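You operate a simulated robot arm through the tools that you are given. There is no shell and no other tool.

Carry out the task below with a simulated two-armed robot. There is one attempt and no reset: what you move stays moved.

## Task
Clear the old total, count the purple notes and put them in the FULL or SHORT tray.
Fine: work at the side desk; turn UV on for the count and leave it on; FULL means a hundred notes, SHORT fewer; leave the count showing.

The check looks at the end state, three seconds after you hand in, the way a careful person would. Anything else that was tipped, shoved, dropped, spilled or broken makes it a failure.

## Robot
Two 7-joint arms with fingered hands on one trunk that stands fixed in place. Base frame: the origin is at the foot of the trunk, x ahead of it, y to its left, z up. Lengths are in m, angles in rad, forces in N, time in s.
The left shoulder is at [0.087, 0.125, 1.071], the right one opposite. With the tool pointing down near the work surface each hand reaches from about 0.46 to 0.82 m from the base axis, measured 20 degrees to its own side. Payload 3.6 kg a hand.
The tool frame of a hand sits at the grasp point between the pads (the TCP): z along the fingers, y along the line on which they close. The tips reach 0.03 m beyond it. The gripper opens to 0.104 m; its body begins 0.035 m behind the TCP. The gripper is a hand of 4 fingers: y runs from the thumb to the fingers, the wrist lies at [-0.015, -0.104, -0.178] in the tool frame.
Orientation is told as [roll, pitch, yaw] about the base's x, y, z axes, in that order, counted from this pose: with the fingers straight down and the wrist toward the robot, the tool's x, y and z point along [0, 1, 0], [1, 0, 0] and [0, 0, -1] of the base frame.

## Interface
- The arms move only by the tool drive_tool. It takes "left_targets", "right_targets" or both (then of equal length, played together; a hand with none holds still); each is a list of rows, each a list of 6 numbers: the shift along the tool's x, y, z in m, then the turn, a rotation vector about the tool's x, y, z in rad. In form: [[tx, ty, tz, wx, wy, wz], ...]. A call has 1 to 20 rows; each row shifts and turns the commanded pose from where the row before left it, along the tool's axes as they then stand. A row lasts 0.2 s, in which the tool goes at most 0.05 m and 0.15 rad; a call with a longer step from one row to the next is refused whole. A pose out of reach is approached as far as the arm can. The call stops where the force on the tool passes 40 N (or 10 N more than at its start, if that is more) or the arm is blocked; 0.2 s more then pass. In this call time passes only in rows, and 0.2 s behind the last. The reply holds the time, the measured pose of the TCP, the force on the tool along the base axes, the opening and the grip force, in the units named above and with some noise, with the torque about the TCP (base axes, N m) and any sound that the robot's microphone picked up.
- Cameras (640 x 400 px; columns grow to the right, rows downward): "scene" is now at [0.2007, -0.0309, 1.2075]; the picture's right is [-0.35, -0.94, 0.00], its down [-0.50, 0.19, -0.84] and it looks along [0.79, -0.29, -0.54] (base axes); focal length 214 px, centre (320, 200). "left" rides on the left gripper at [-0.061, -0.092, -0.13] in its tool frame; the picture's right is [-0.81, -0.28, 0.52], its down [0.53, -0.71, 0.46] and it looks along [0.24, 0.64, 0.72] (tool axes); focal length 275 px, centre (320, 200). "right" rides on the right gripper at [0.061, -0.092, -0.13] in its tool frame; the picture's right is [-0.81, 0.28, -0.52], its down [-0.53, -0.71, 0.46] and it looks along [-0.24, 0.64, 0.72] (tool axes); focal length 275 px, centre (320, 200). There is no depth. A picture from a camera that has moved, and an enlarged one, comes with that camera's place and axes in the base frame and with its lens.
- camera(camera): a new picture of that camera. It takes no simulated time.
- raise_lower(by): moves the trunk up (or, below 0, down) by that many m; the arms and the scene camera ride with it, the base frame stays. It gives what a move gives, with no picture.
- finger_targets(index, middle, ring, thumb_bend, thumb_turn, hand): sets how far each is bent, from 0 (flat) to 100 (curled in); at 30 the hand is open as for a grip, at 70 the pads meet at the TCP. One left out holds its place. A second passes; each finger stops where it meets its share of the squeeze, and holds until it gets a number again. It is the only way to open and close the hand. It gives what a move gives, with no picture; readings hold the bend of each and the force on the fingers (four entries, about 0 where the hand has none), thumb and palm. thumb_turn goes from beside the hand (0) to across from the fingers (100), as for a grip.
- turn_head(pan, tilt): turns the head with the scene camera to pan (to the left, within 1.396 rad either way) and tilt (down, from -0.506 to 1.204), counted from straight ahead of the robot (the tilt from the chest, where the trunk bows). It gives what a move gives.
- inspect(camera, box): a new picture of the part [left, top, right, bottom] of that camera's present view, enlarged. It takes no simulated time.
- sign_off(): hands the job in; it is judged then, once.

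Places have to be worked out from the pictures, the camera data and where the tool is seen. Open the grippers and draw the arms clear of the work before you hand the job in, unless the task says otherwise.

The tools are called after "Emit:" by a JSON object that holds its "name" and its "arguments". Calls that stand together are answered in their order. drive_tool: Moves the arms, as the interface text tells. Its arguments: {"type":"object","properties":{"left_targets":{"type":"array","items":{"type":"array","items":{"type":"number"}}},"right_targets":{"type":"array","items":{"type":"array","items":{"type":"number"}}}},"required":[]} The other tools are called the same way: raise_lower (by) moves the trunk up or down; finger_targets (index, middle, ring, thumb_bend, thumb_turn, hand) moves the fingers one by one; turn_head (pan, tilt) turns the head that bears the scene camera; camera (camera) takes a picture; inspect (camera, box) takes an enlarged picture of a part of a camera's view; sign_off () hands the job in.

At the start:

```text
time_s: 0.0
left_ee_pos: [0.5465, 0.0726, 1.1734]
left_orientation: [0.001, 0.0, 0.0]
left_wrist_force: [-0.4, -0.3, 0.0]
left_ft_torque: [0.02, 0.02, 0.01]
left_grip_width: 0.1037
left_grip_force: 0.0
left_shape: jaw
left_bend: [30.0, 30.0, 30.0, 30.0, 98.0]
left_finger forces: [0.0, 0.0, 0.0, 0.1, 0.0, 0.1]
right_ee_pos: [0.3937, -0.4045, 1.1639]
right_orientation: [0.0, 0.001, -0.001]
right_wrist_force: [-0.7, -0.4, -1.1]
right_ft_torque: [-0.02, -0.03, -0.03]
right_grip_width: 0.1037
right_grip_force: 0.1
right_shape: jaw
right_bend: [30.0, 30.0, 30.0, 30.0, 98.0]
right_finger forces: [0.1, 0.0, 0.0, 0.0, 0.0, 0.0]
trunk travel left (down, up): [-0.3, 0.236]
head pan, tilt (commanded): [-0.356, 0.565]
```

scene: 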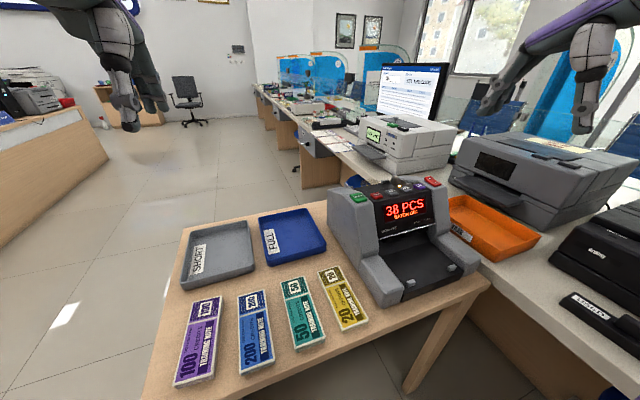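
right: 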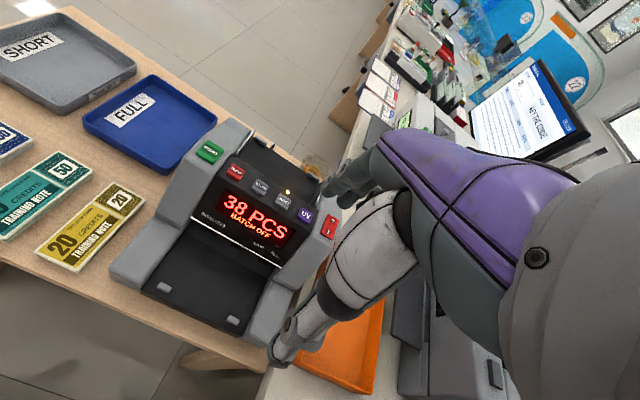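
left: 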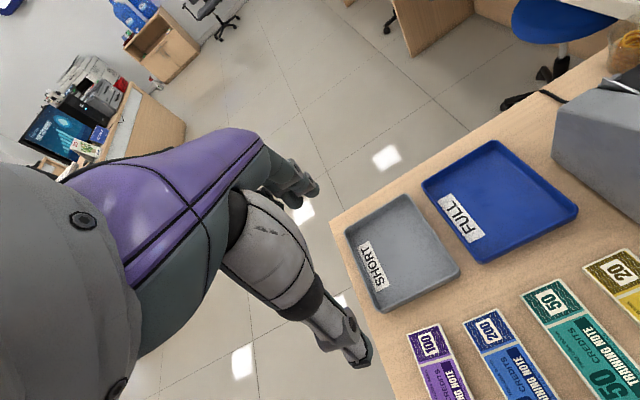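

I start by looking closely at the counter and the notes to read the controls and layout.

Emit:
{"name": "inspect", "arguments": {"camera": "scene", "box": [320, 160, 500, 310]}}

Emit:
{"name": "inspect", "arguments": {"camera": "right", "box": [100, 110, 360, 360]}}

Emit:
{"name": "inspect", "arguments": {"camera": "scene", "box": [140, 200, 380, 400]}}

```text
2.67 times, centred on (410, 235) of scene
camera zoom: at [0.2007, -0.0309, 1.2075], right [-0.35, -0.94, 0.0], down [-0.5, 0.19, -0.84], along [0.79, -0.29, -0.54], focal length 572 px, centre (80, 107)
```

zoom: 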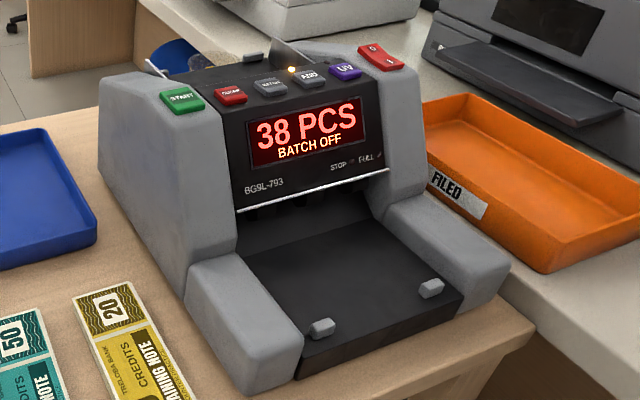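

```text
1.60 times, centred on (230, 235) of right
camera zoom: at [0.3023, -0.3441, 1.2952], right [0.28, -0.81, 0.52], down [-0.71, -0.53, -0.46], along [0.64, -0.24, -0.72], focal length 440 px, centre (464, 144)
```

zoom: 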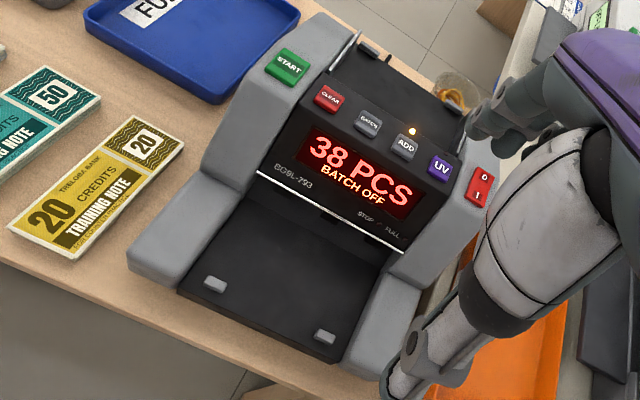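

```text
2.00 times, centred on (260, 300) of scene
camera zoom: at [0.2007, -0.0309, 1.2075], right [-0.35, -0.94, 0.0], down [-0.5, 0.19, -0.84], along [0.79, -0.29, -0.54], focal length 429 px, centre (440, 0)
```

zoom: 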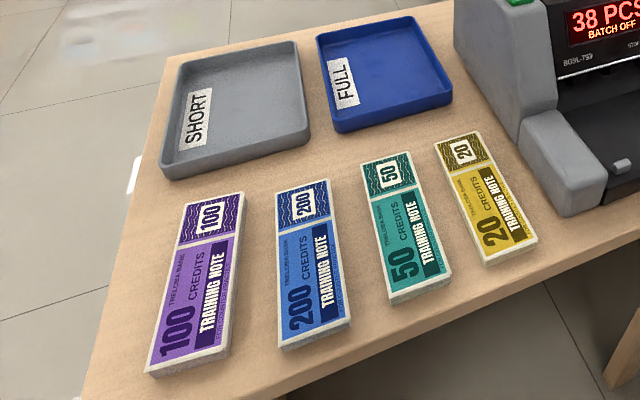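

The counter shows an old total of 38 with the ADD lamp lit, and the buttons look to be in a row at about x=0.572, z=0.937 (CLEAR y≈-0.316, UV y≈-0.447). I'll turn the head to the machine to see the hopper behind the buttons.

Emit:
{"name": "turn_head", "arguments": {"pan": -0.72, "tilt": 0.6}}

Emit:
{"name": "camera", "arguments": {"camera": "scene"}}

Emit:
{"name": "inspect", "arguments": {"camera": "scene", "box": [220, 130, 420, 270]}}

```text
time_s: 0.8
left_ee_pos: [0.5463, 0.0739, 1.1747]
left_orientation: [0.0, -0.001, 0.0]
left_wrist_force: [0.7, -0.5, -0.1]
left_ft_torque: [0.01, 0.03, -0.03]
left_grip_width: 0.1038
left_grip_force: 0.0
left_shape: jaw
left_bend: [30.0, 30.0, 30.0, 30.0, 98.0]
left_finger forces: [0.1, 0.0, 0.0, 0.0, 0.1, 0.1]
right_ee_pos: [0.394, -0.4057, 1.1647]
right_orientation: [0.001, 0.001, 0.001]
right_wrist_force: [-0.4, -0.4, -0.9]
right_ft_torque: [0.0, -0.04, -0.02]
right_grip_width: 0.1033
right_grip_force: 0.2
right_shape: jaw
right_bend: [30.0, 30.0, 30.0, 30.0, 98.0]
right_finger forces: [0.0, 0.0, 0.1, 0.0, 0.0, 0.0]
trunk travel left (down, up): [-0.3, 0.236]
head pan, tilt (commanded): [-0.721, 0.6]
```

```text
taken
camera scene: at [0.1834, -0.058, 1.2045], right [-0.66, -0.75, 0.0], down [-0.42, 0.37, -0.83], along [0.62, -0.54, -0.56], focal length 214 px, centre (320, 200)
```

scene: 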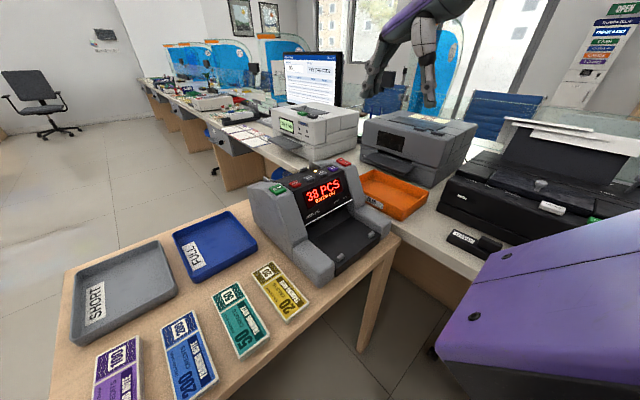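

```text
2.86 times, centred on (320, 200) of scene
camera zoom: at [0.1834, -0.058, 1.2045], right [-0.66, -0.75, 0.0], down [-0.42, 0.37, -0.83], along [0.62, -0.54, -0.56], focal length 613 px, centre (320, 200)
```

zoom: 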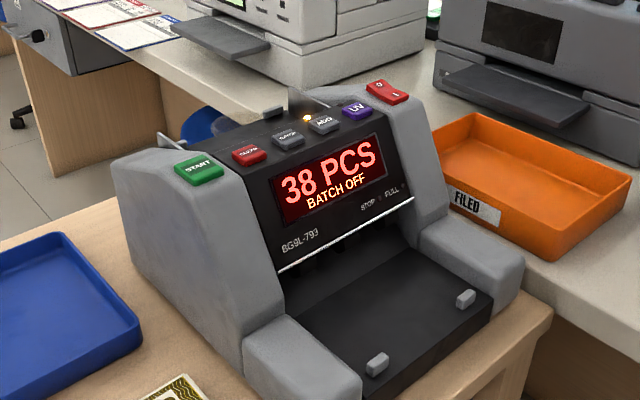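

The hopper sits behind the button row and slopes away. I'll zoom in on it with the right hand's camera.

Emit:
{"name": "inspect", "arguments": {"camera": "right", "box": [180, 100, 360, 220]}}

```text
3.33 times, centred on (270, 160) of right
camera zoom: at [0.3023, -0.3441, 1.2952], right [0.28, -0.81, 0.52], down [-0.71, -0.53, -0.46], along [0.64, -0.24, -0.72], focal length 918 px, centre (487, 333)
```

zoom: 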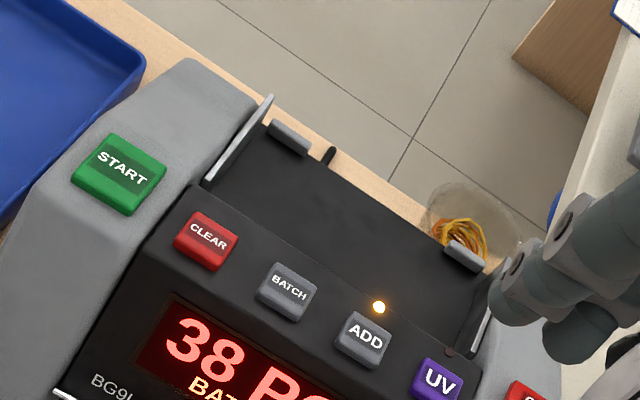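

The hopper is a black bed behind the button row with side guides and rear stops; a cup of rubber bands sits behind its right corner and must not be touched. I'll make a pointing right hand: curl middle and ring, keep index extended, and look.

Emit:
{"name": "finger_targets", "arguments": {"hand": "right", "index": 20, "middle": 100, "ring": 100, "thumb_bend": 30, "thumb_turn": 0}}

Emit:
{"name": "camera", "arguments": {"camera": "right"}}

Emit:
{"name": "turn_head", "arguments": {"pan": -0.95, "tilt": 0.1}}

Emit:
{"name": "camera", "arguments": {"camera": "scene"}}

```text
time_s: 1.8
left_ee_pos: [0.5459, 0.0733, 1.1731]
left_orientation: [0.0, -0.001, 0.002]
left_wrist_force: [-0.7, -0.3, -0.4]
left_ft_torque: [-0.01, 0.01, -0.02]
left_grip_width: 0.1037
left_grip_force: 0.0
left_shape: jaw
left_bend: [30.0, 30.0, 30.0, 30.0, 98.0]
left_finger forces: [0.0, 0.1, 0.1, 0.0, 0.0, 0.0]
right_ee_pos: [0.3937, -0.4039, 1.1655]
right_orientation: [0.001, 0.0, 0.001]
right_wrist_force: [-0.3, -0.3, 0.6]
right_ft_torque: [-0.01, 0.0, 0.03]
right_grip_width: 0.1464
right_grip_force: 0.0
right_shape: fingers
right_bend: [20.0, 100.0, 100.0, 30.0, 0.0]
right_finger forces: [0.0, 0.0, 0.0, 0.0, 0.0, 0.0]
trunk travel left (down, up): [-0.3, 0.236]
head pan, tilt (commanded): [-0.721, 0.6]
```

```text
taken
camera right: at [0.3023, -0.3441, 1.2952], right [0.28, -0.81, 0.52], down [-0.71, -0.53, -0.46], along [0.64, -0.24, -0.72], focal length 275 px, centre (320, 200)
```

right: 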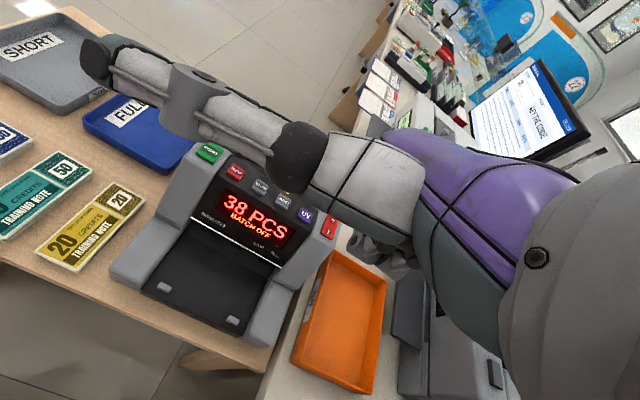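

```text
time_s: 2.8
left_ee_pos: [0.5464, 0.0727, 1.1738]
left_orientation: [-0.002, 0.0, -0.001]
left_wrist_force: [0.0, -0.7, 0.5]
left_ft_torque: [0.01, 0.0, -0.01]
left_grip_width: 0.1036
left_grip_force: 0.1
left_shape: jaw
left_bend: [30.0, 30.0, 30.0, 30.0, 98.0]
left_finger forces: [0.1, 0.1, 0.1, 0.0, 0.0, 0.0]
right_ee_pos: [0.3928, -0.4047, 1.1654]
right_orientation: [0.0, -0.001, 0.001]
right_wrist_force: [0.2, 0.7, 0.0]
right_ft_torque: [-0.01, -0.01, -0.03]
right_grip_width: 0.1465
right_grip_force: 0.1
right_shape: fingers
right_bend: [20.0, 100.0, 100.0, 30.0, 0.0]
right_finger forces: [0.1, 0.0, 0.0, 0.0, 0.1, 0.0]
trunk travel left (down, up): [-0.3, 0.236]
head pan, tilt (commanded): [-0.949, 0.099]
```

```text
taken
camera scene: at [0.1706, -0.0746, 1.2506], right [-0.81, -0.58, 0.0], down [-0.06, 0.08, -0.99], along [0.58, -0.81, -0.1], focal length 214 px, centre (320, 200)
```

scene: 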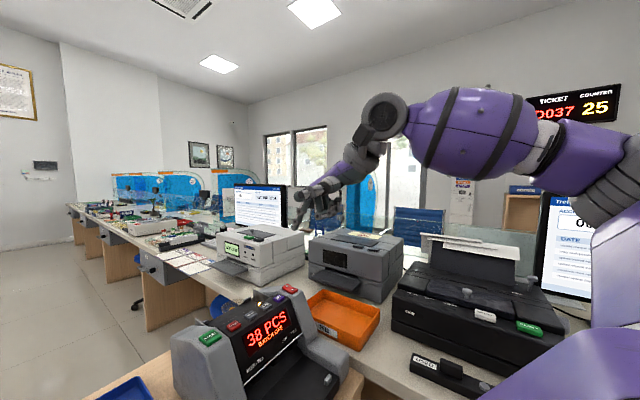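

The thumb at turn 0 swings into the view on the machine side. I'll put the thumb back across from the fingers and check which finger is where.

Emit:
{"name": "finger_targets", "arguments": {"hand": "right", "thumb_bend": 0, "thumb_turn": 98}}

Emit:
{"name": "camera", "arguments": {"camera": "right"}}

Emit:
{"name": "inspect", "arguments": {"camera": "scene", "box": [260, 80, 440, 240]}}

```text
time_s: 3.8
left_ee_pos: [0.5465, 0.0732, 1.1735]
left_orientation: [-0.001, 0.0, 0.0]
left_wrist_force: [0.6, 0.7, 0.1]
left_ft_torque: [-0.01, 0.02, 0.0]
left_grip_width: 0.1038
left_grip_force: 0.1
left_shape: jaw
left_bend: [30.0, 30.0, 30.0, 30.0, 98.0]
left_finger forces: [0.0, 0.1, 0.0, 0.1, 0.1, 0.0]
right_ee_pos: [0.3933, -0.4056, 1.1638]
right_orientation: [-0.001, -0.001, -0.001]
right_wrist_force: [0.0, 0.0, 0.0]
right_ft_torque: [-0.03, -0.03, 0.01]
right_grip_width: 0.1365
right_grip_force: 0.1
right_shape: fingers
right_bend: [20.0, 100.0, 100.0, 0.0, 93.0]
right_finger forces: [0.1, 0.0, 0.0, 0.0, 0.0, 0.0]
trunk travel left (down, up): [-0.3, 0.236]
head pan, tilt (commanded): [-0.949, 0.099]
```

```text
taken
camera right: at [0.3023, -0.3442, 1.2952], right [0.28, -0.81, 0.52], down [-0.71, -0.53, -0.46], along [0.64, -0.24, -0.72], focal length 275 px, centre (320, 200)
```

right: 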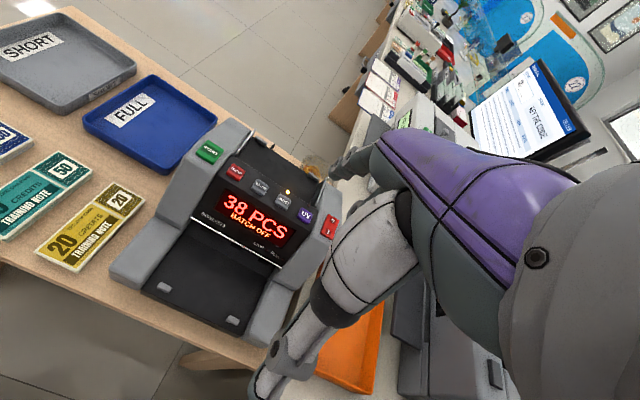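

```text
2.50 times, centred on (350, 160) of scene
camera zoom: at [0.1706, -0.0745, 1.2506], right [-0.81, -0.58, 0.0], down [-0.06, 0.08, -1.0], along [0.58, -0.81, -0.1], focal length 536 px, centre (245, 300)
```

zoom: 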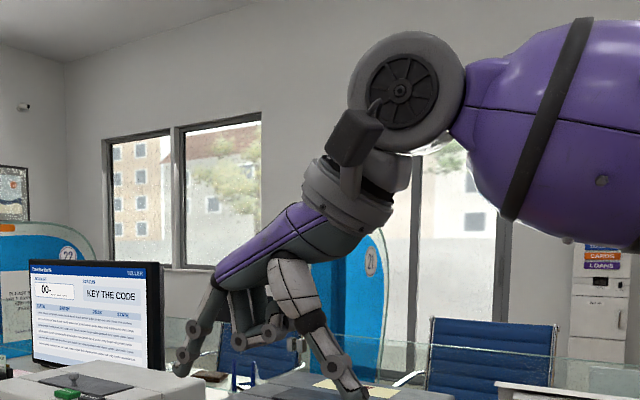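

The index is extended at the front and thumb hangs behind. I'll curl the index a bit so its tip points down under the hand, and look at its tip closely from both cameras.

Emit:
{"name": "finger_targets", "arguments": {"hand": "right", "index": 50, "thumb_bend": 0, "thumb_turn": 98}}

Emit:
{"name": "inspect", "arguments": {"camera": "scene", "box": [260, 140, 400, 240]}}

Emit:
{"name": "inspect", "arguments": {"camera": "right", "box": [220, 120, 440, 400]}}

```text
time_s: 4.8
left_ee_pos: [0.5457, 0.0725, 1.1741]
left_orientation: [0.0, 0.0, 0.001]
left_wrist_force: [-0.5, -0.9, 1.1]
left_ft_torque: [0.0, 0.03, 0.05]
left_grip_width: 0.1036
left_grip_force: 0.1
left_shape: jaw
left_bend: [30.0, 30.0, 30.0, 30.0, 98.0]
left_finger forces: [0.1, 0.0, 0.0, 0.0, 0.0, 0.1]
right_ee_pos: [0.3942, -0.4061, 1.1645]
right_orientation: [-0.002, 0.001, 0.0]
right_wrist_force: [0.2, -0.1, 0.5]
right_ft_torque: [0.0, 0.0, -0.01]
right_grip_width: 0.0978
right_grip_force: 0.0
right_shape: fingers
right_bend: [50.0, 100.0, 100.0, 0.0, 93.0]
right_finger forces: [0.1, 0.0, 0.1, 0.1, 0.1, 0.0]
trunk travel left (down, up): [-0.3, 0.236]
head pan, tilt (commanded): [-0.949, 0.099]
```

```text
4.00 times, centred on (330, 190) of scene
camera zoom: at [0.1706, -0.0745, 1.2506], right [-0.81, -0.58, 0.0], down [-0.06, 0.08, -1.0], along [0.58, -0.81, -0.1], focal length 858 px, centre (280, 240)
```

zoom: 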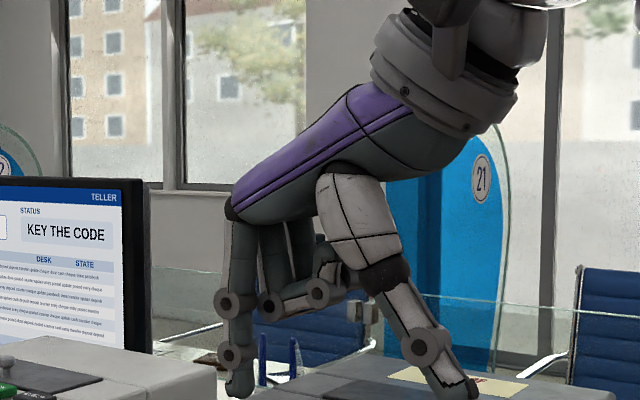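

```text
1.43 times, centred on (330, 260) of right
camera zoom: at [0.3023, -0.3441, 1.2952], right [0.28, -0.81, 0.52], down [-0.71, -0.53, -0.46], along [0.64, -0.24, -0.72], focal length 393 px, centre (306, 114)
```

zoom: 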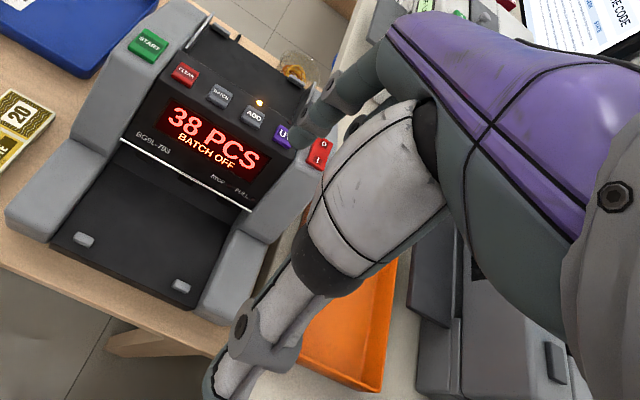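

The index at bend 50 points straight down. I'll zoom in on its tip to fix its offset from the TCP.

Emit:
{"name": "inspect", "arguments": {"camera": "right", "box": [270, 110, 400, 230]}}

Emit:
{"name": "turn_head", "arguments": {"pan": -0.85, "tilt": 0.45}}

Emit:
{"name": "inspect", "arguments": {"camera": "scene", "box": [220, 0, 480, 240]}}

```text
3.33 times, centred on (335, 170) of right
camera zoom: at [0.3023, -0.3441, 1.2952], right [0.28, -0.81, 0.52], down [-0.71, -0.53, -0.46], along [0.64, -0.24, -0.72], focal length 918 px, centre (270, 300)
```

zoom: 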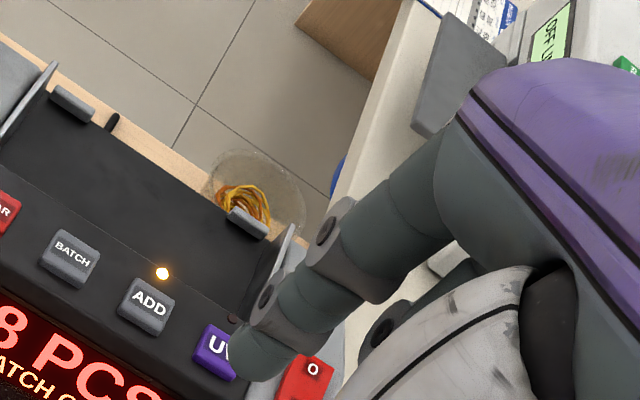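

```text
time_s: 5.6
left_ee_pos: [0.5456, 0.0721, 1.1742]
left_orientation: [0.001, -0.002, 0.0]
left_wrist_force: [0.5, -0.5, -0.5]
left_ft_torque: [-0.02, 0.01, 0.02]
left_grip_width: 0.1038
left_grip_force: 0.0
left_shape: jaw
left_bend: [30.0, 30.0, 30.0, 30.0, 98.0]
left_finger forces: [0.0, 0.0, 0.0, 0.0, 0.1, 0.0]
right_ee_pos: [0.3919, -0.4065, 1.165]
right_orientation: [0.0, 0.0, -0.001]
right_wrist_force: [0.8, 0.0, 0.1]
right_ft_torque: [0.0, 0.03, 0.0]
right_grip_width: 0.0977
right_grip_force: 0.0
right_shape: fingers
right_bend: [50.0, 100.0, 100.0, 0.0, 93.0]
right_finger forces: [0.0, 0.0, 0.0, 0.1, 0.1, 0.1]
trunk travel left (down, up): [-0.3, 0.236]
head pan, tilt (commanded): [-0.85, 0.45]
```

```text
1.67 times, centred on (350, 120) of scene
camera zoom: at [0.1776, -0.0688, 1.2181], right [-0.75, -0.66, 0.0], down [-0.29, 0.33, -0.9], along [0.59, -0.68, -0.43], focal length 358 px, centre (270, 333)
```

zoom: 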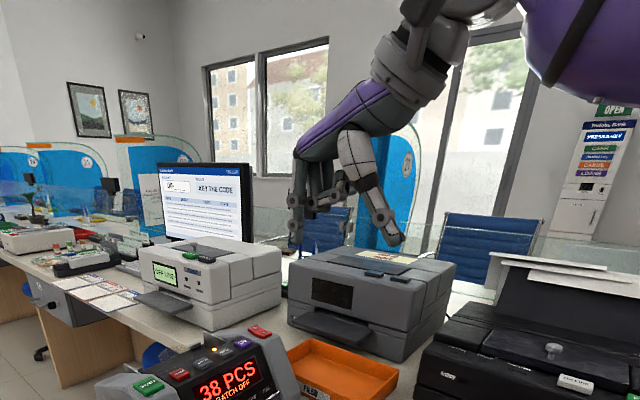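

Index tip works out at about TCP + (0.033, +0.008, −0.03) in base axes. I move the right hand so that the index hovers about 8 cm above CLEAR.

Emit:
{"name": "drive_tool", "arguments": {"right_targets": [[0.0162, 0.029, 0.022, 0, 0, 0], [0.0162, 0.029, 0.022, 0, 0, 0], [0.0162, 0.029, 0.022, 0, 0, 0], [0.0162, 0.029, 0.022, 0, 0, 0], [0.0162, 0.029, 0.022, 0, 0, 0]]}}

Emit:
{"name": "camera", "arguments": {"camera": "right"}}

Emit:
{"name": "camera", "arguments": {"camera": "scene"}}

```text
time_s: 6.8
left_ee_pos: [0.5486, 0.0727, 1.1739]
left_orientation: [0.001, 0.001, 0.0]
left_wrist_force: [-0.1, 0.1, 0.2]
left_ft_torque: [-0.02, 0.0, -0.01]
left_grip_width: 0.1036
left_grip_force: 0.1
left_shape: jaw
left_bend: [30.0, 30.0, 30.0, 30.0, 98.0]
left_finger forces: [0.0, 0.1, 0.1, 0.0, 0.1, 0.0]
right_ee_pos: [0.5397, -0.3232, 1.0532]
right_orientation: [0.0, 0.001, -0.001]
right_wrist_force: [-0.1, -0.1, 0.8]
right_ft_torque: [-0.02, -0.02, -0.02]
right_grip_width: 0.0977
right_grip_force: 0.1
right_shape: fingers
right_bend: [50.0, 100.0, 100.0, 0.0, 93.0]
right_finger forces: [0.0, 0.1, 0.0, 0.0, 0.1, 0.0]
trunk travel left (down, up): [-0.3, 0.236]
head pan, tilt (commanded): [-0.85, 0.45]
```

```text
taken
camera right: at [0.4483, -0.2631, 1.1839], right [0.28, -0.81, 0.52], down [-0.71, -0.53, -0.45], along [0.64, -0.24, -0.73], focal length 275 px, centre (320, 200)
```

right: 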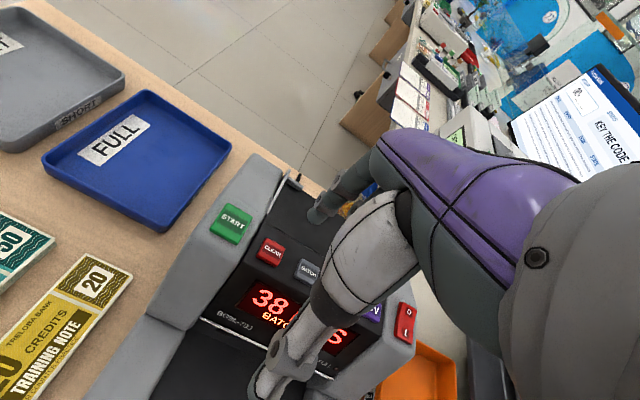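

```text
taken
camera scene: at [0.1784, -0.0686, 1.2179], right [-0.75, -0.66, 0.0], down [-0.29, 0.33, -0.9], along [0.59, -0.68, -0.44], focal length 214 px, centre (320, 200)
```

scene: 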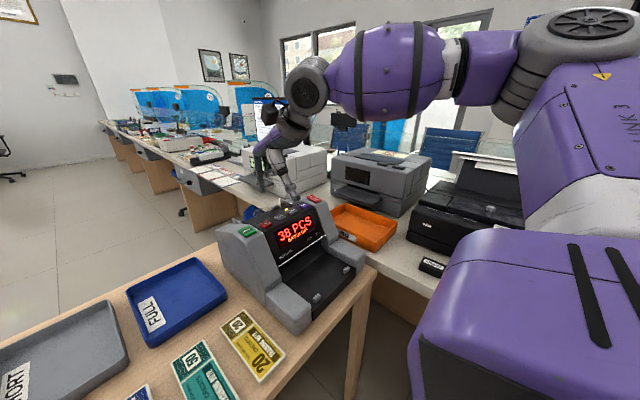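

CLEAR re-measured from the new view is again at (0.572, −0.316, 0.937), so the index is lined up. I lower to about 1.5 cm above the button and check.

Emit:
{"name": "drive_tool", "arguments": {"right_targets": [[0, 0, 0.024, 0, 0, 0], [0, 0, 0.024, 0, 0, 0], [0, 0, 0.018, 0, 0, 0]]}}

Emit:
{"name": "inspect", "arguments": {"camera": "right", "box": [200, 120, 440, 320]}}

Emit:
{"name": "inspect", "arguments": {"camera": "scene", "box": [200, 150, 360, 270]}}

```text
time_s: 7.6
left_ee_pos: [0.5466, 0.073, 1.1744]
left_orientation: [0.0, 0.0, 0.0]
left_wrist_force: [-0.5, -0.9, 0.2]
left_ft_torque: [0.0, 0.02, 0.01]
left_grip_width: 0.1035
left_grip_force: 0.0
left_shape: jaw
left_bend: [30.0, 30.0, 30.0, 30.0, 98.0]
left_finger forces: [0.0, 0.1, 0.0, 0.1, 0.0, 0.0]
right_ee_pos: [0.5388, -0.3248, 0.9889]
right_orientation: [0.0, 0.0, 0.0]
right_wrist_force: [0.4, -0.1, -0.3]
right_ft_torque: [-0.01, -0.03, 0.0]
right_grip_width: 0.0981
right_grip_force: 0.0
right_shape: fingers
right_bend: [50.0, 100.0, 100.0, 0.0, 93.0]
right_finger forces: [0.1, 0.1, 0.0, 0.0, 0.0, 0.0]
trunk travel left (down, up): [-0.3, 0.236]
head pan, tilt (commanded): [-0.85, 0.45]
```

```text
2.00 times, centred on (320, 220) of right
camera zoom: at [0.4477, -0.2632, 1.1187], right [0.28, -0.81, 0.52], down [-0.71, -0.53, -0.46], along [0.65, -0.24, -0.72], focal length 551 px, centre (320, 160)
```

zoom: 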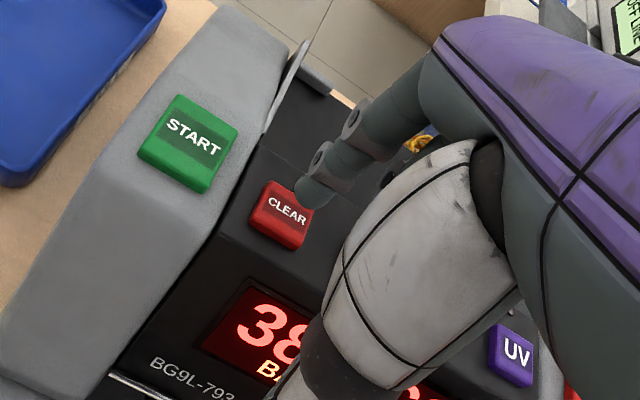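

```text
3.33 times, centred on (280, 210) of scene
camera zoom: at [0.1779, -0.0688, 1.218], right [-0.75, -0.66, 0.0], down [-0.29, 0.33, -0.9], along [0.59, -0.68, -0.44], focal length 715 px, centre (453, 167)
```

zoom: 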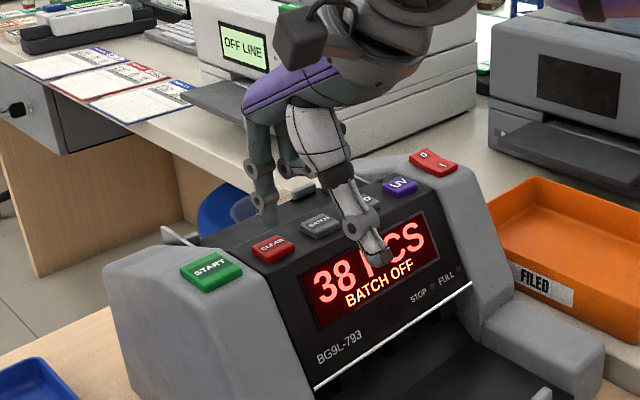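

The tip will land on the centre of CLEAR if it goes straight down. I lower in small steps, watching the force.

Emit:
{"name": "drive_tool", "arguments": {"right_targets": [[0, 0, 0.004, 0, 0, 0], [0, 0, 0.004, 0, 0, 0], [0, 0, 0.004, 0, 0, 0], [0, 0, 0.003, 0, 0, 0], [0, 0, 0.003, 0, 0, 0]]}}

Emit:
{"name": "inspect", "arguments": {"camera": "right", "box": [200, 120, 440, 320]}}

Emit:
{"name": "inspect", "arguments": {"camera": "scene", "box": [200, 150, 360, 270]}}

```text
time_s: 8.8
left_ee_pos: [0.5448, 0.073, 1.1733]
left_orientation: [0.001, -0.002, 0.0]
left_wrist_force: [0.3, -0.1, -0.4]
left_ft_torque: [0.01, -0.02, -0.01]
left_grip_width: 0.1034
left_grip_force: 0.1
left_shape: jaw
left_bend: [30.0, 30.0, 30.0, 30.0, 98.0]
left_finger forces: [0.1, 0.1, 0.0, 0.0, 0.0, 0.0]
right_ee_pos: [0.5392, -0.3241, 0.9697]
right_orientation: [0.001, -0.001, -0.001]
right_wrist_force: [0.0, -0.1, 0.4]
right_ft_torque: [0.01, -0.01, 0.01]
right_grip_width: 0.0978
right_grip_force: 0.1
right_shape: fingers
right_bend: [50.0, 100.0, 100.0, 0.0, 93.0]
right_finger forces: [0.0, 0.1, 0.0, 0.0, 0.1, 0.0]
trunk travel left (down, up): [-0.3, 0.236]
head pan, tilt (commanded): [-0.85, 0.45]
```

```text
2.00 times, centred on (320, 220) of right
camera zoom: at [0.4475, -0.2633, 1.1009], right [0.27, -0.81, 0.52], down [-0.71, -0.53, -0.46], along [0.64, -0.24, -0.72], focal length 551 px, centre (320, 160)
```

zoom: 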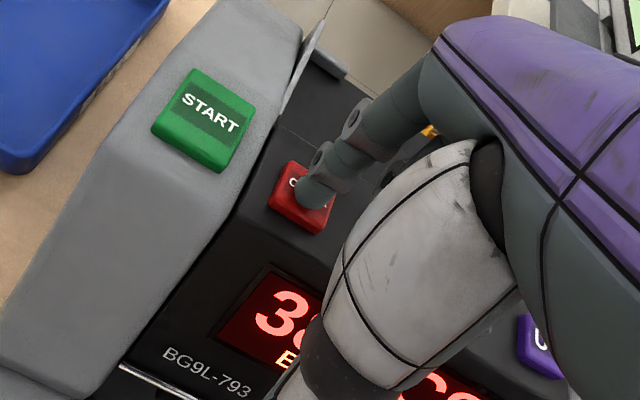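

```text
3.33 times, centred on (280, 210) of scene
camera zoom: at [0.1777, -0.0688, 1.218], right [-0.75, -0.66, 0.0], down [-0.29, 0.33, -0.9], along [0.59, -0.68, -0.44], focal length 715 px, centre (453, 167)
```

zoom: 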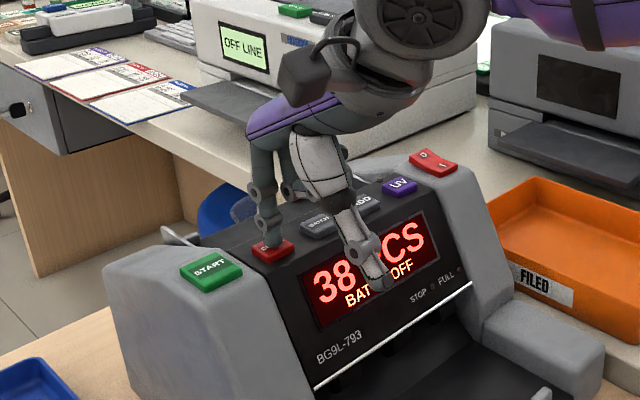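

The tip is right on top of the button with no force yet. I continue down in 2 mm steps.

Emit:
{"name": "drive_tool", "arguments": {"right_targets": [[0, 0, 0.002, 0, 0, 0], [0, 0, 0.002, 0, 0, 0], [0, 0, 0.002, 0, 0, 0]]}}

Emit:
{"name": "inspect", "arguments": {"camera": "scene", "box": [200, 150, 360, 270]}}

```text
time_s: 9.6
left_ee_pos: [0.5455, 0.0735, 1.1726]
left_orientation: [0.001, 0.002, -0.001]
left_wrist_force: [0.1, 0.3, 0.0]
left_ft_torque: [0.0, 0.01, -0.01]
left_grip_width: 0.1037
left_grip_force: 0.0
left_shape: jaw
left_bend: [30.0, 30.0, 30.0, 30.0, 98.0]
left_finger forces: [0.0, 0.0, 0.0, 0.1, 0.1, 0.0]
right_ee_pos: [0.5388, -0.3253, 0.9651]
right_orientation: [0.0, -0.002, 0.0]
right_wrist_force: [-0.3, -1.1, 3.6]
right_ft_torque: [0.02, -0.19, -0.02]
right_grip_width: 0.0978
right_grip_force: 2.1
right_shape: fingers
right_bend: [50.0, 100.0, 100.0, 0.0, 93.0]
right_finger forces: [4.3, 0.0, 0.0, 0.0, 0.1, 0.0]
trunk travel left (down, up): [-0.3, 0.236]
head pan, tilt (commanded): [-0.85, 0.45]
heard: click
```

```text
3.33 times, centred on (280, 210) of scene
camera zoom: at [0.1772, -0.0686, 1.2181], right [-0.75, -0.66, 0.0], down [-0.29, 0.33, -0.9], along [0.59, -0.68, -0.43], focal length 715 px, centre (453, 167)
```

zoom: 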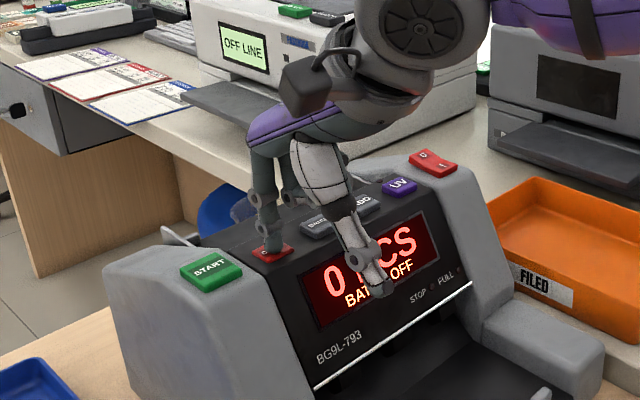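

CLEAR clicked and the display now reads 0 PCS. I lift 5 cm and shift 0.131 m right to hover over UV.

Emit:
{"name": "drive_tool", "arguments": {"right_targets": [[0, 0, -0.025, 0, 0, 0], [0, 0, -0.025, 0, 0, 0], [-0.044, 0, 0, 0, 0, 0], [-0.044, 0, 0, 0, 0, 0], [-0.043, 0, 0, 0, 0, 0]]}}

Emit:
{"name": "inspect", "arguments": {"camera": "right", "box": [160, 120, 400, 320]}}

Emit:
{"name": "inspect", "arguments": {"camera": "scene", "box": [200, 150, 360, 270]}}

```text
time_s: 10.8
left_ee_pos: [0.5465, 0.0731, 1.1746]
left_orientation: [-0.001, 0.001, -0.001]
left_wrist_force: [-0.4, -0.2, -0.1]
left_ft_torque: [0.0, -0.02, -0.01]
left_grip_width: 0.1037
left_grip_force: 0.1
left_shape: jaw
left_bend: [30.0, 30.0, 30.0, 30.0, 98.0]
left_finger forces: [0.2, 0.0, 0.0, 0.0, 0.1, 0.0]
right_ee_pos: [0.5388, -0.4555, 1.0138]
right_orientation: [0.001, 0.002, 0.001]
right_wrist_force: [0.6, -0.2, 0.4]
right_ft_torque: [0.02, 0.02, 0.01]
right_grip_width: 0.0976
right_grip_force: 0.0
right_shape: fingers
right_bend: [50.0, 100.0, 100.0, 0.0, 93.0]
right_finger forces: [0.0, 0.1, 0.0, 0.0, 0.1, 0.0]
trunk travel left (down, up): [-0.3, 0.236]
head pan, tilt (commanded): [-0.85, 0.45]
```

```text
2.00 times, centred on (280, 220) of right
camera zoom: at [0.4467, -0.395, 1.144], right [0.28, -0.81, 0.52], down [-0.71, -0.53, -0.46], along [0.64, -0.24, -0.72], focal length 551 px, centre (400, 160)
```

zoom: 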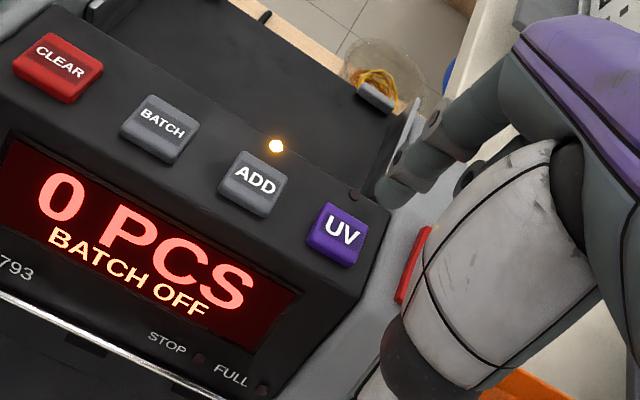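

```text
3.33 times, centred on (280, 210) of scene
camera zoom: at [0.1777, -0.0693, 1.218], right [-0.75, -0.66, 0.0], down [-0.29, 0.33, -0.9], along [0.59, -0.68, -0.44], focal length 715 px, centre (453, 167)
```

zoom: 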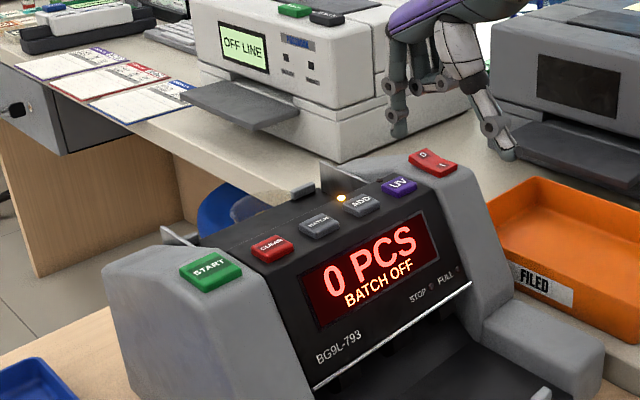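

UV measures at (0.572, −0.449) and the index tip is over it. The curled fingers will be near the power switch, so I descend to just above UV and check clearance first.

Emit:
{"name": "drive_tool", "arguments": {"right_targets": [[-0.001, 0, 0.015, 0, 0, 0], [0, 0, 0.015, 0, 0, 0], [0, 0, 0.007, 0, 0, 0]]}}

Emit:
{"name": "inspect", "arguments": {"camera": "right", "box": [220, 120, 420, 300]}}

Emit:
{"name": "inspect", "arguments": {"camera": "scene", "box": [260, 150, 360, 230]}}

```text
time_s: 11.6
left_ee_pos: [0.5469, 0.073, 1.1732]
left_orientation: [0.0, -0.001, -0.002]
left_wrist_force: [0.1, 0.6, 1.2]
left_ft_torque: [0.01, -0.01, 0.02]
left_grip_width: 0.1037
left_grip_force: 0.1
left_shape: jaw
left_bend: [30.0, 30.0, 30.0, 30.0, 98.0]
left_finger forces: [0.1, 0.1, 0.0, 0.0, 0.0, 0.0]
right_ee_pos: [0.5381, -0.4559, 0.9772]
right_orientation: [0.0, -0.001, 0.0]
right_wrist_force: [0.4, 0.2, 0.2]
right_ft_torque: [-0.01, 0.01, -0.02]
right_grip_width: 0.0979
right_grip_force: 0.1
right_shape: fingers
right_bend: [50.0, 100.0, 100.0, 0.0, 93.0]
right_finger forces: [0.1, 0.1, 0.0, 0.0, 0.0, 0.1]
trunk travel left (down, up): [-0.3, 0.236]
head pan, tilt (commanded): [-0.85, 0.45]
```

```text
2.22 times, centred on (320, 210) of right
camera zoom: at [0.4469, -0.3952, 1.1078], right [0.27, -0.81, 0.52], down [-0.71, -0.53, -0.46], along [0.64, -0.24, -0.72], focal length 612 px, centre (320, 178)
```

zoom: 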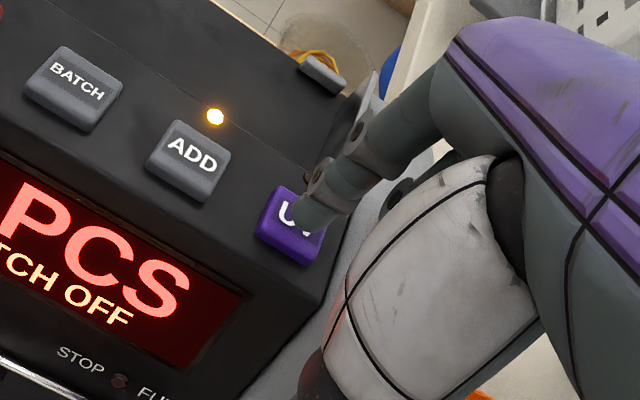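

```text
5.00 times, centred on (310, 190) of scene
camera zoom: at [0.1777, -0.0689, 1.218], right [-0.75, -0.66, 0.0], down [-0.29, 0.33, -0.9], along [0.59, -0.68, -0.44], focal length 1072 px, centre (370, 250)
```

zoom: 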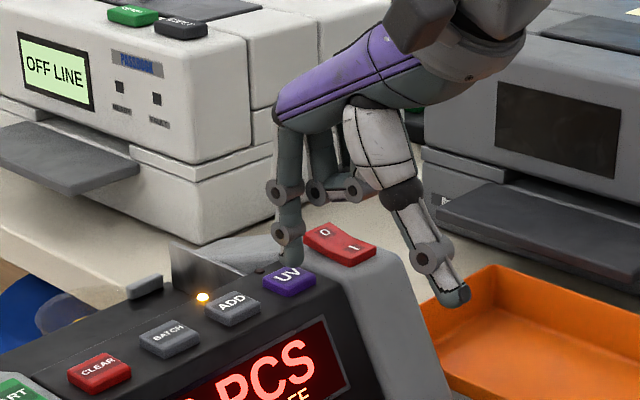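

The curled knuckles look about 2–3 cm above the rocker switch, so roughly a centimetre will remain when UV is pressed. I go down in small steps watching finger forces.

Emit:
{"name": "drive_tool", "arguments": {"right_targets": [[0, 0, 0.003, 0, 0, 0], [0, 0, 0.003, 0, 0, 0], [0, 0, 0.002, 0, 0, 0], [0, 0, 0.002, 0, 0, 0]]}}

Emit:
{"name": "inspect", "arguments": {"camera": "scene", "box": [260, 150, 360, 230]}}

```text
time_s: 12.6
left_ee_pos: [0.5463, 0.0729, 1.1731]
left_orientation: [-0.001, -0.001, 0.0]
left_wrist_force: [0.8, 0.1, 1.0]
left_ft_torque: [0.04, 0.03, 0.01]
left_grip_width: 0.1036
left_grip_force: 0.0
left_shape: jaw
left_bend: [30.0, 30.0, 30.0, 30.0, 98.0]
left_finger forces: [0.0, 0.0, 0.1, 0.1, 0.1, 0.1]
right_ee_pos: [0.5394, -0.4562, 0.9673]
right_orientation: [0.0, -0.001, -0.001]
right_wrist_force: [0.2, -0.1, 0.9]
right_ft_torque: [0.02, -0.07, 0.04]
right_grip_width: 0.0977
right_grip_force: 0.2
right_shape: fingers
right_bend: [50.0, 100.0, 100.0, 0.0, 93.0]
right_finger forces: [1.2, 0.0, 0.0, 0.0, 0.1, 0.1]
trunk travel left (down, up): [-0.3, 0.236]
head pan, tilt (commanded): [-0.85, 0.45]
heard: click
```

```text
5.00 times, centred on (310, 190) of scene
camera zoom: at [0.1775, -0.0687, 1.2181], right [-0.75, -0.66, 0.0], down [-0.29, 0.33, -0.9], along [0.59, -0.68, -0.44], focal length 1072 px, centre (370, 250)
```

zoom: 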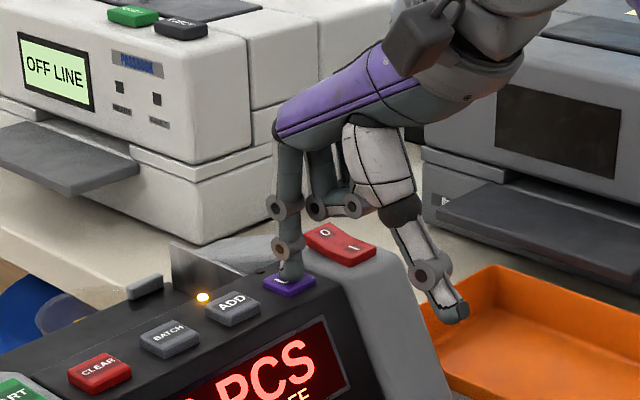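

A click was heard with only about 1 N. I lift the hand and check the UV lamp and display.

Emit:
{"name": "drive_tool", "arguments": {"right_targets": [[0, 0, -0.025, 0, 0, 0], [0, 0, -0.03, 0, 0, 0], [0, 0, -0.03, 0, 0, 0]]}}

Emit:
{"name": "inspect", "arguments": {"camera": "right", "box": [100, 120, 420, 360]}}

Emit:
{"name": "inspect", "arguments": {"camera": "scene", "box": [220, 150, 380, 270]}}

```text
time_s: 13.4
left_ee_pos: [0.5457, 0.0723, 1.1736]
left_orientation: [-0.003, 0.001, -0.001]
left_wrist_force: [-0.3, -0.7, -0.3]
left_ft_torque: [0.01, -0.02, -0.01]
left_grip_width: 0.1037
left_grip_force: 0.0
left_shape: jaw
left_bend: [30.0, 30.0, 30.0, 30.0, 98.0]
left_finger forces: [0.0, 0.1, 0.1, 0.0, 0.0, 0.0]
right_ee_pos: [0.5376, -0.4562, 1.0508]
right_orientation: [0.0, 0.001, 0.001]
right_wrist_force: [-0.5, 0.8, -0.2]
right_ft_torque: [-0.03, 0.02, 0.0]
right_grip_width: 0.0979
right_grip_force: 0.1
right_shape: fingers
right_bend: [50.0, 100.0, 100.0, 0.0, 93.0]
right_finger forces: [0.0, 0.0, 0.1, 0.0, 0.0, 0.1]
trunk travel left (down, up): [-0.3, 0.236]
head pan, tilt (commanded): [-0.85, 0.45]
```

```text
1.67 times, centred on (260, 240) of right
camera zoom: at [0.4467, -0.3952, 1.1822], right [0.28, -0.81, 0.52], down [-0.71, -0.53, -0.46], along [0.64, -0.24, -0.72], focal length 459 px, centre (420, 133)
```

zoom: 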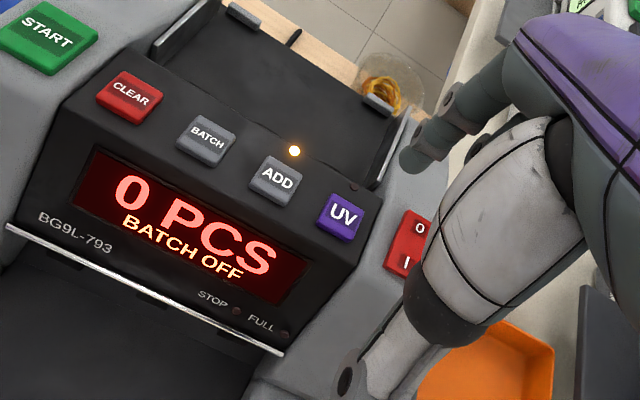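

```text
3.33 times, centred on (300, 210) of scene
camera zoom: at [0.1774, -0.0684, 1.2181], right [-0.75, -0.66, 0.0], down [-0.29, 0.33, -0.9], along [0.59, -0.68, -0.43], focal length 715 px, centre (387, 167)
```

zoom: 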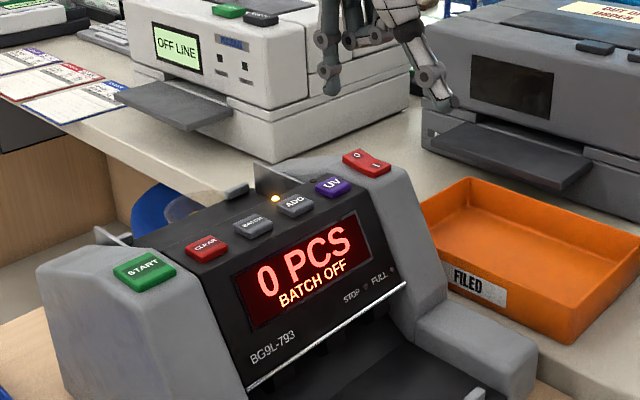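

The lamp beside UV still looks dark, so I zoom in on it.

Emit:
{"name": "inspect", "arguments": {"camera": "right", "box": [220, 180, 340, 290]}}

Emit:
{"name": "inspect", "arguments": {"camera": "scene", "box": [280, 185, 330, 225]}}

```text
3.64 times, centred on (280, 235) of right
camera zoom: at [0.4467, -0.3952, 1.1822], right [0.28, -0.81, 0.52], down [-0.71, -0.53, -0.46], along [0.64, -0.24, -0.72], focal length 1001 px, centre (466, 73)
```

zoom: 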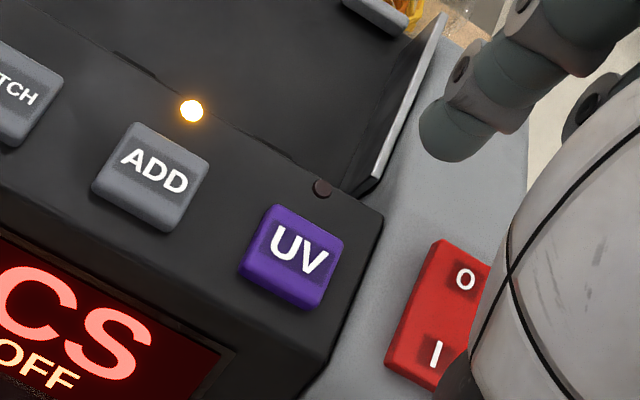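

```text
10.00 times, centred on (305, 205) of scene
camera zoom: at [0.1774, -0.0684, 1.2181], right [-0.75, -0.66, 0.0], down [-0.29, 0.33, -0.9], along [0.59, -0.68, -0.43], focal length 2145 px, centre (470, 150)
```

zoom: 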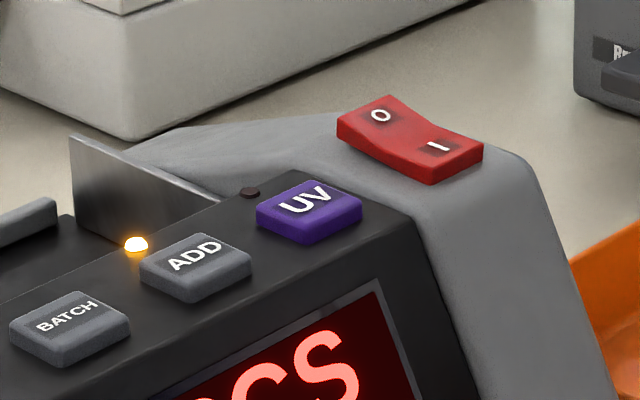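

UV's lamp is still dark although a click sounded; perhaps the press was too shallow or it needs another look. I press it again, slightly deeper, and check the lamp while pressed.

Emit:
{"name": "drive_tool", "arguments": {"right_targets": [[0, 0, 0.03, 0, 0, 0], [0, 0, 0.03, 0, 0, 0], [0, 0, 0.017, 0, 0, 0]]}}

Emit:
{"name": "inspect", "arguments": {"camera": "scene", "box": [270, 165, 350, 225]}}

```text
time_s: 14.2
left_ee_pos: [0.5466, 0.0733, 1.1741]
left_orientation: [0.0, 0.001, 0.001]
left_wrist_force: [-0.4, -0.7, 0.6]
left_ft_torque: [-0.01, -0.01, 0.02]
left_grip_width: 0.1037
left_grip_force: 0.1
left_shape: jaw
left_bend: [30.0, 30.0, 30.0, 30.0, 98.0]
left_finger forces: [0.0, 0.1, 0.1, 0.0, 0.0, 0.0]
right_ee_pos: [0.5378, -0.4558, 0.9752]
right_orientation: [-0.002, 0.0, 0.0]
right_wrist_force: [-0.4, -1.0, -0.4]
right_ft_torque: [0.01, 0.02, -0.01]
right_grip_width: 0.0979
right_grip_force: 0.1
right_shape: fingers
right_bend: [50.0, 100.0, 100.0, 0.0, 93.0]
right_finger forces: [0.0, 0.0, 0.0, 0.0, 0.0, 0.1]
trunk travel left (down, up): [-0.3, 0.236]
head pan, tilt (commanded): [-0.85, 0.45]
```

```text
6.67 times, centred on (310, 195) of scene
camera zoom: at [0.1777, -0.0689, 1.218], right [-0.75, -0.66, 0.0], down [-0.29, 0.33, -0.9], along [0.59, -0.68, -0.44], focal length 1430 px, centre (387, 233)
```

zoom: 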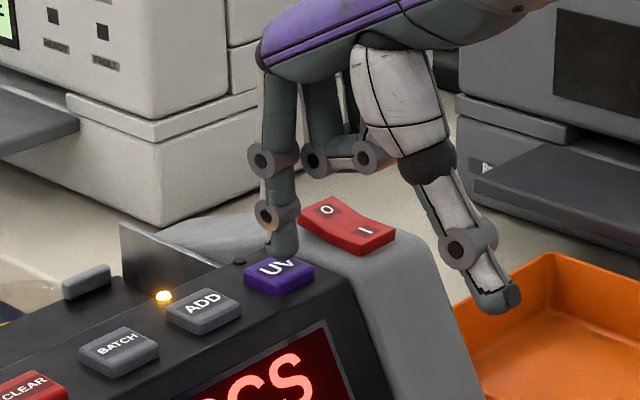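

The finger is just above UV, lamp dark. I press down in 2 mm rows to slightly deeper than before.

Emit:
{"name": "drive_tool", "arguments": {"right_targets": [[0, 0, 0.003, 0, 0, 0], [0, 0, 0.003, 0, 0, 0], [0, 0, 0.002, 0, 0, 0], [0, 0, 0.002, 0, 0, 0], [0, 0, 0.002, 0, 0, 0]]}}

Emit:
{"name": "inspect", "arguments": {"camera": "scene", "box": [270, 165, 350, 225]}}

```text
time_s: 15.4
left_ee_pos: [0.5454, 0.0734, 1.1743]
left_orientation: [-0.001, -0.001, 0.0]
left_wrist_force: [-1.0, -0.4, -0.1]
left_ft_torque: [0.02, 0.06, 0.02]
left_grip_width: 0.1036
left_grip_force: 0.1
left_shape: jaw
left_bend: [30.0, 30.0, 30.0, 30.0, 98.0]
left_finger forces: [0.0, 0.0, 0.0, 0.0, 0.0, 0.0]
right_ee_pos: [0.5393, -0.4568, 0.965]
right_orientation: [0.001, -0.005, 0.0]
right_wrist_force: [-0.6, -0.9, 6.9]
right_ft_torque: [0.05, -0.22, -0.04]
right_grip_width: 0.0978
right_grip_force: 4.0
right_shape: fingers
right_bend: [50.0, 100.0, 100.0, 0.0, 93.0]
right_finger forces: [7.3, 0.0, 0.0, 0.1, 0.0, 0.0]
trunk travel left (down, up): [-0.3, 0.236]
head pan, tilt (commanded): [-0.85, 0.45]
heard: click
```

```text
6.67 times, centred on (310, 195) of scene
camera zoom: at [0.177, -0.0684, 1.2182], right [-0.75, -0.66, 0.0], down [-0.29, 0.33, -0.9], along [0.59, -0.68, -0.43], focal length 1430 px, centre (387, 233)
```

zoom: 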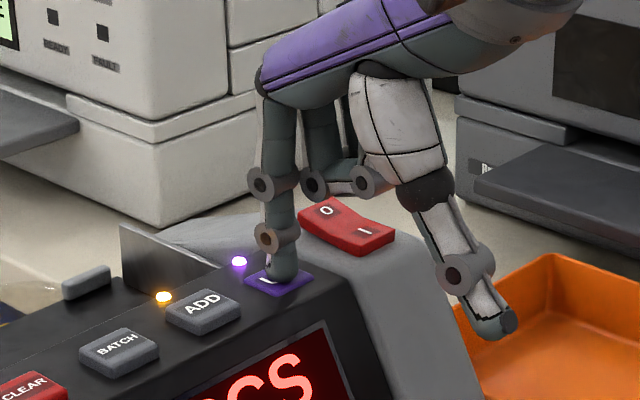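

The UV lamp is now lit violet. I lift straight up and confirm it stays on.

Emit:
{"name": "drive_tool", "arguments": {"right_targets": [[0, 0, -0.03, 0, 0, 0], [0, 0, -0.04, 0, 0, 0], [0, 0, -0.04, 0, 0, 0], [0, 0, -0.04, 0, 0, 0]]}}

Emit:
{"name": "inspect", "arguments": {"camera": "scene", "box": [240, 165, 350, 245]}}

Emit:
{"name": "camera", "arguments": {"camera": "right"}}

```text
time_s: 16.4
left_ee_pos: [0.5456, 0.0728, 1.1748]
left_orientation: [0.001, 0.0, 0.001]
left_wrist_force: [-0.3, 0.8, 0.2]
left_ft_torque: [0.0, 0.01, 0.01]
left_grip_width: 0.1037
left_grip_force: 0.1
left_shape: jaw
left_bend: [30.0, 30.0, 30.0, 30.0, 98.0]
left_finger forces: [0.2, 0.0, 0.1, 0.1, 0.0, 0.0]
right_ee_pos: [0.5393, -0.455, 1.1138]
right_orientation: [0.002, 0.0, 0.0]
right_wrist_force: [-0.6, 0.3, 0.9]
right_ft_torque: [-0.01, -0.01, -0.03]
right_grip_width: 0.0976
right_grip_force: 0.1
right_shape: fingers
right_bend: [50.0, 100.0, 100.0, 0.0, 93.0]
right_finger forces: [0.0, 0.0, 0.0, 0.0, 0.0, 0.0]
trunk travel left (down, up): [-0.3, 0.236]
head pan, tilt (commanded): [-0.85, 0.45]
```

```text
5.00 times, centred on (295, 205) of scene
camera zoom: at [0.1775, -0.0683, 1.2181], right [-0.75, -0.66, 0.0], down [-0.29, 0.33, -0.9], along [0.59, -0.68, -0.43], focal length 1072 px, centre (445, 175)
```

zoom: 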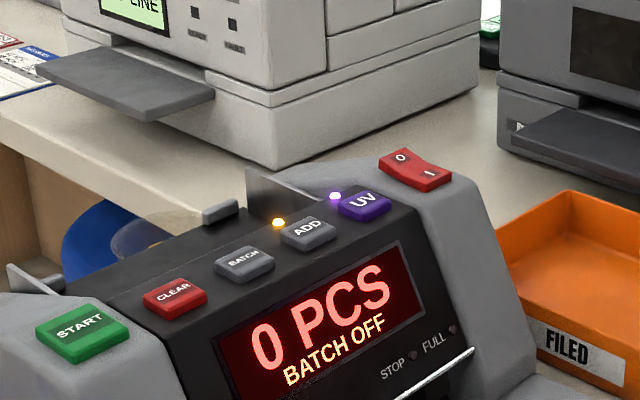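

```text
taken
camera right: at [0.448, -0.3944, 1.2444], right [0.28, -0.81, 0.52], down [-0.71, -0.53, -0.46], along [0.64, -0.24, -0.72], focal length 275 px, centre (320, 200)
```

right: 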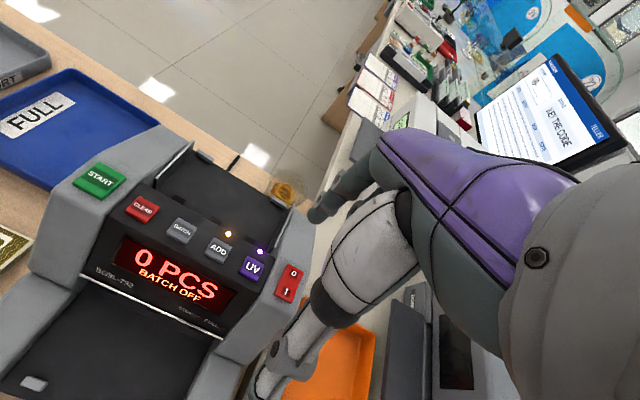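

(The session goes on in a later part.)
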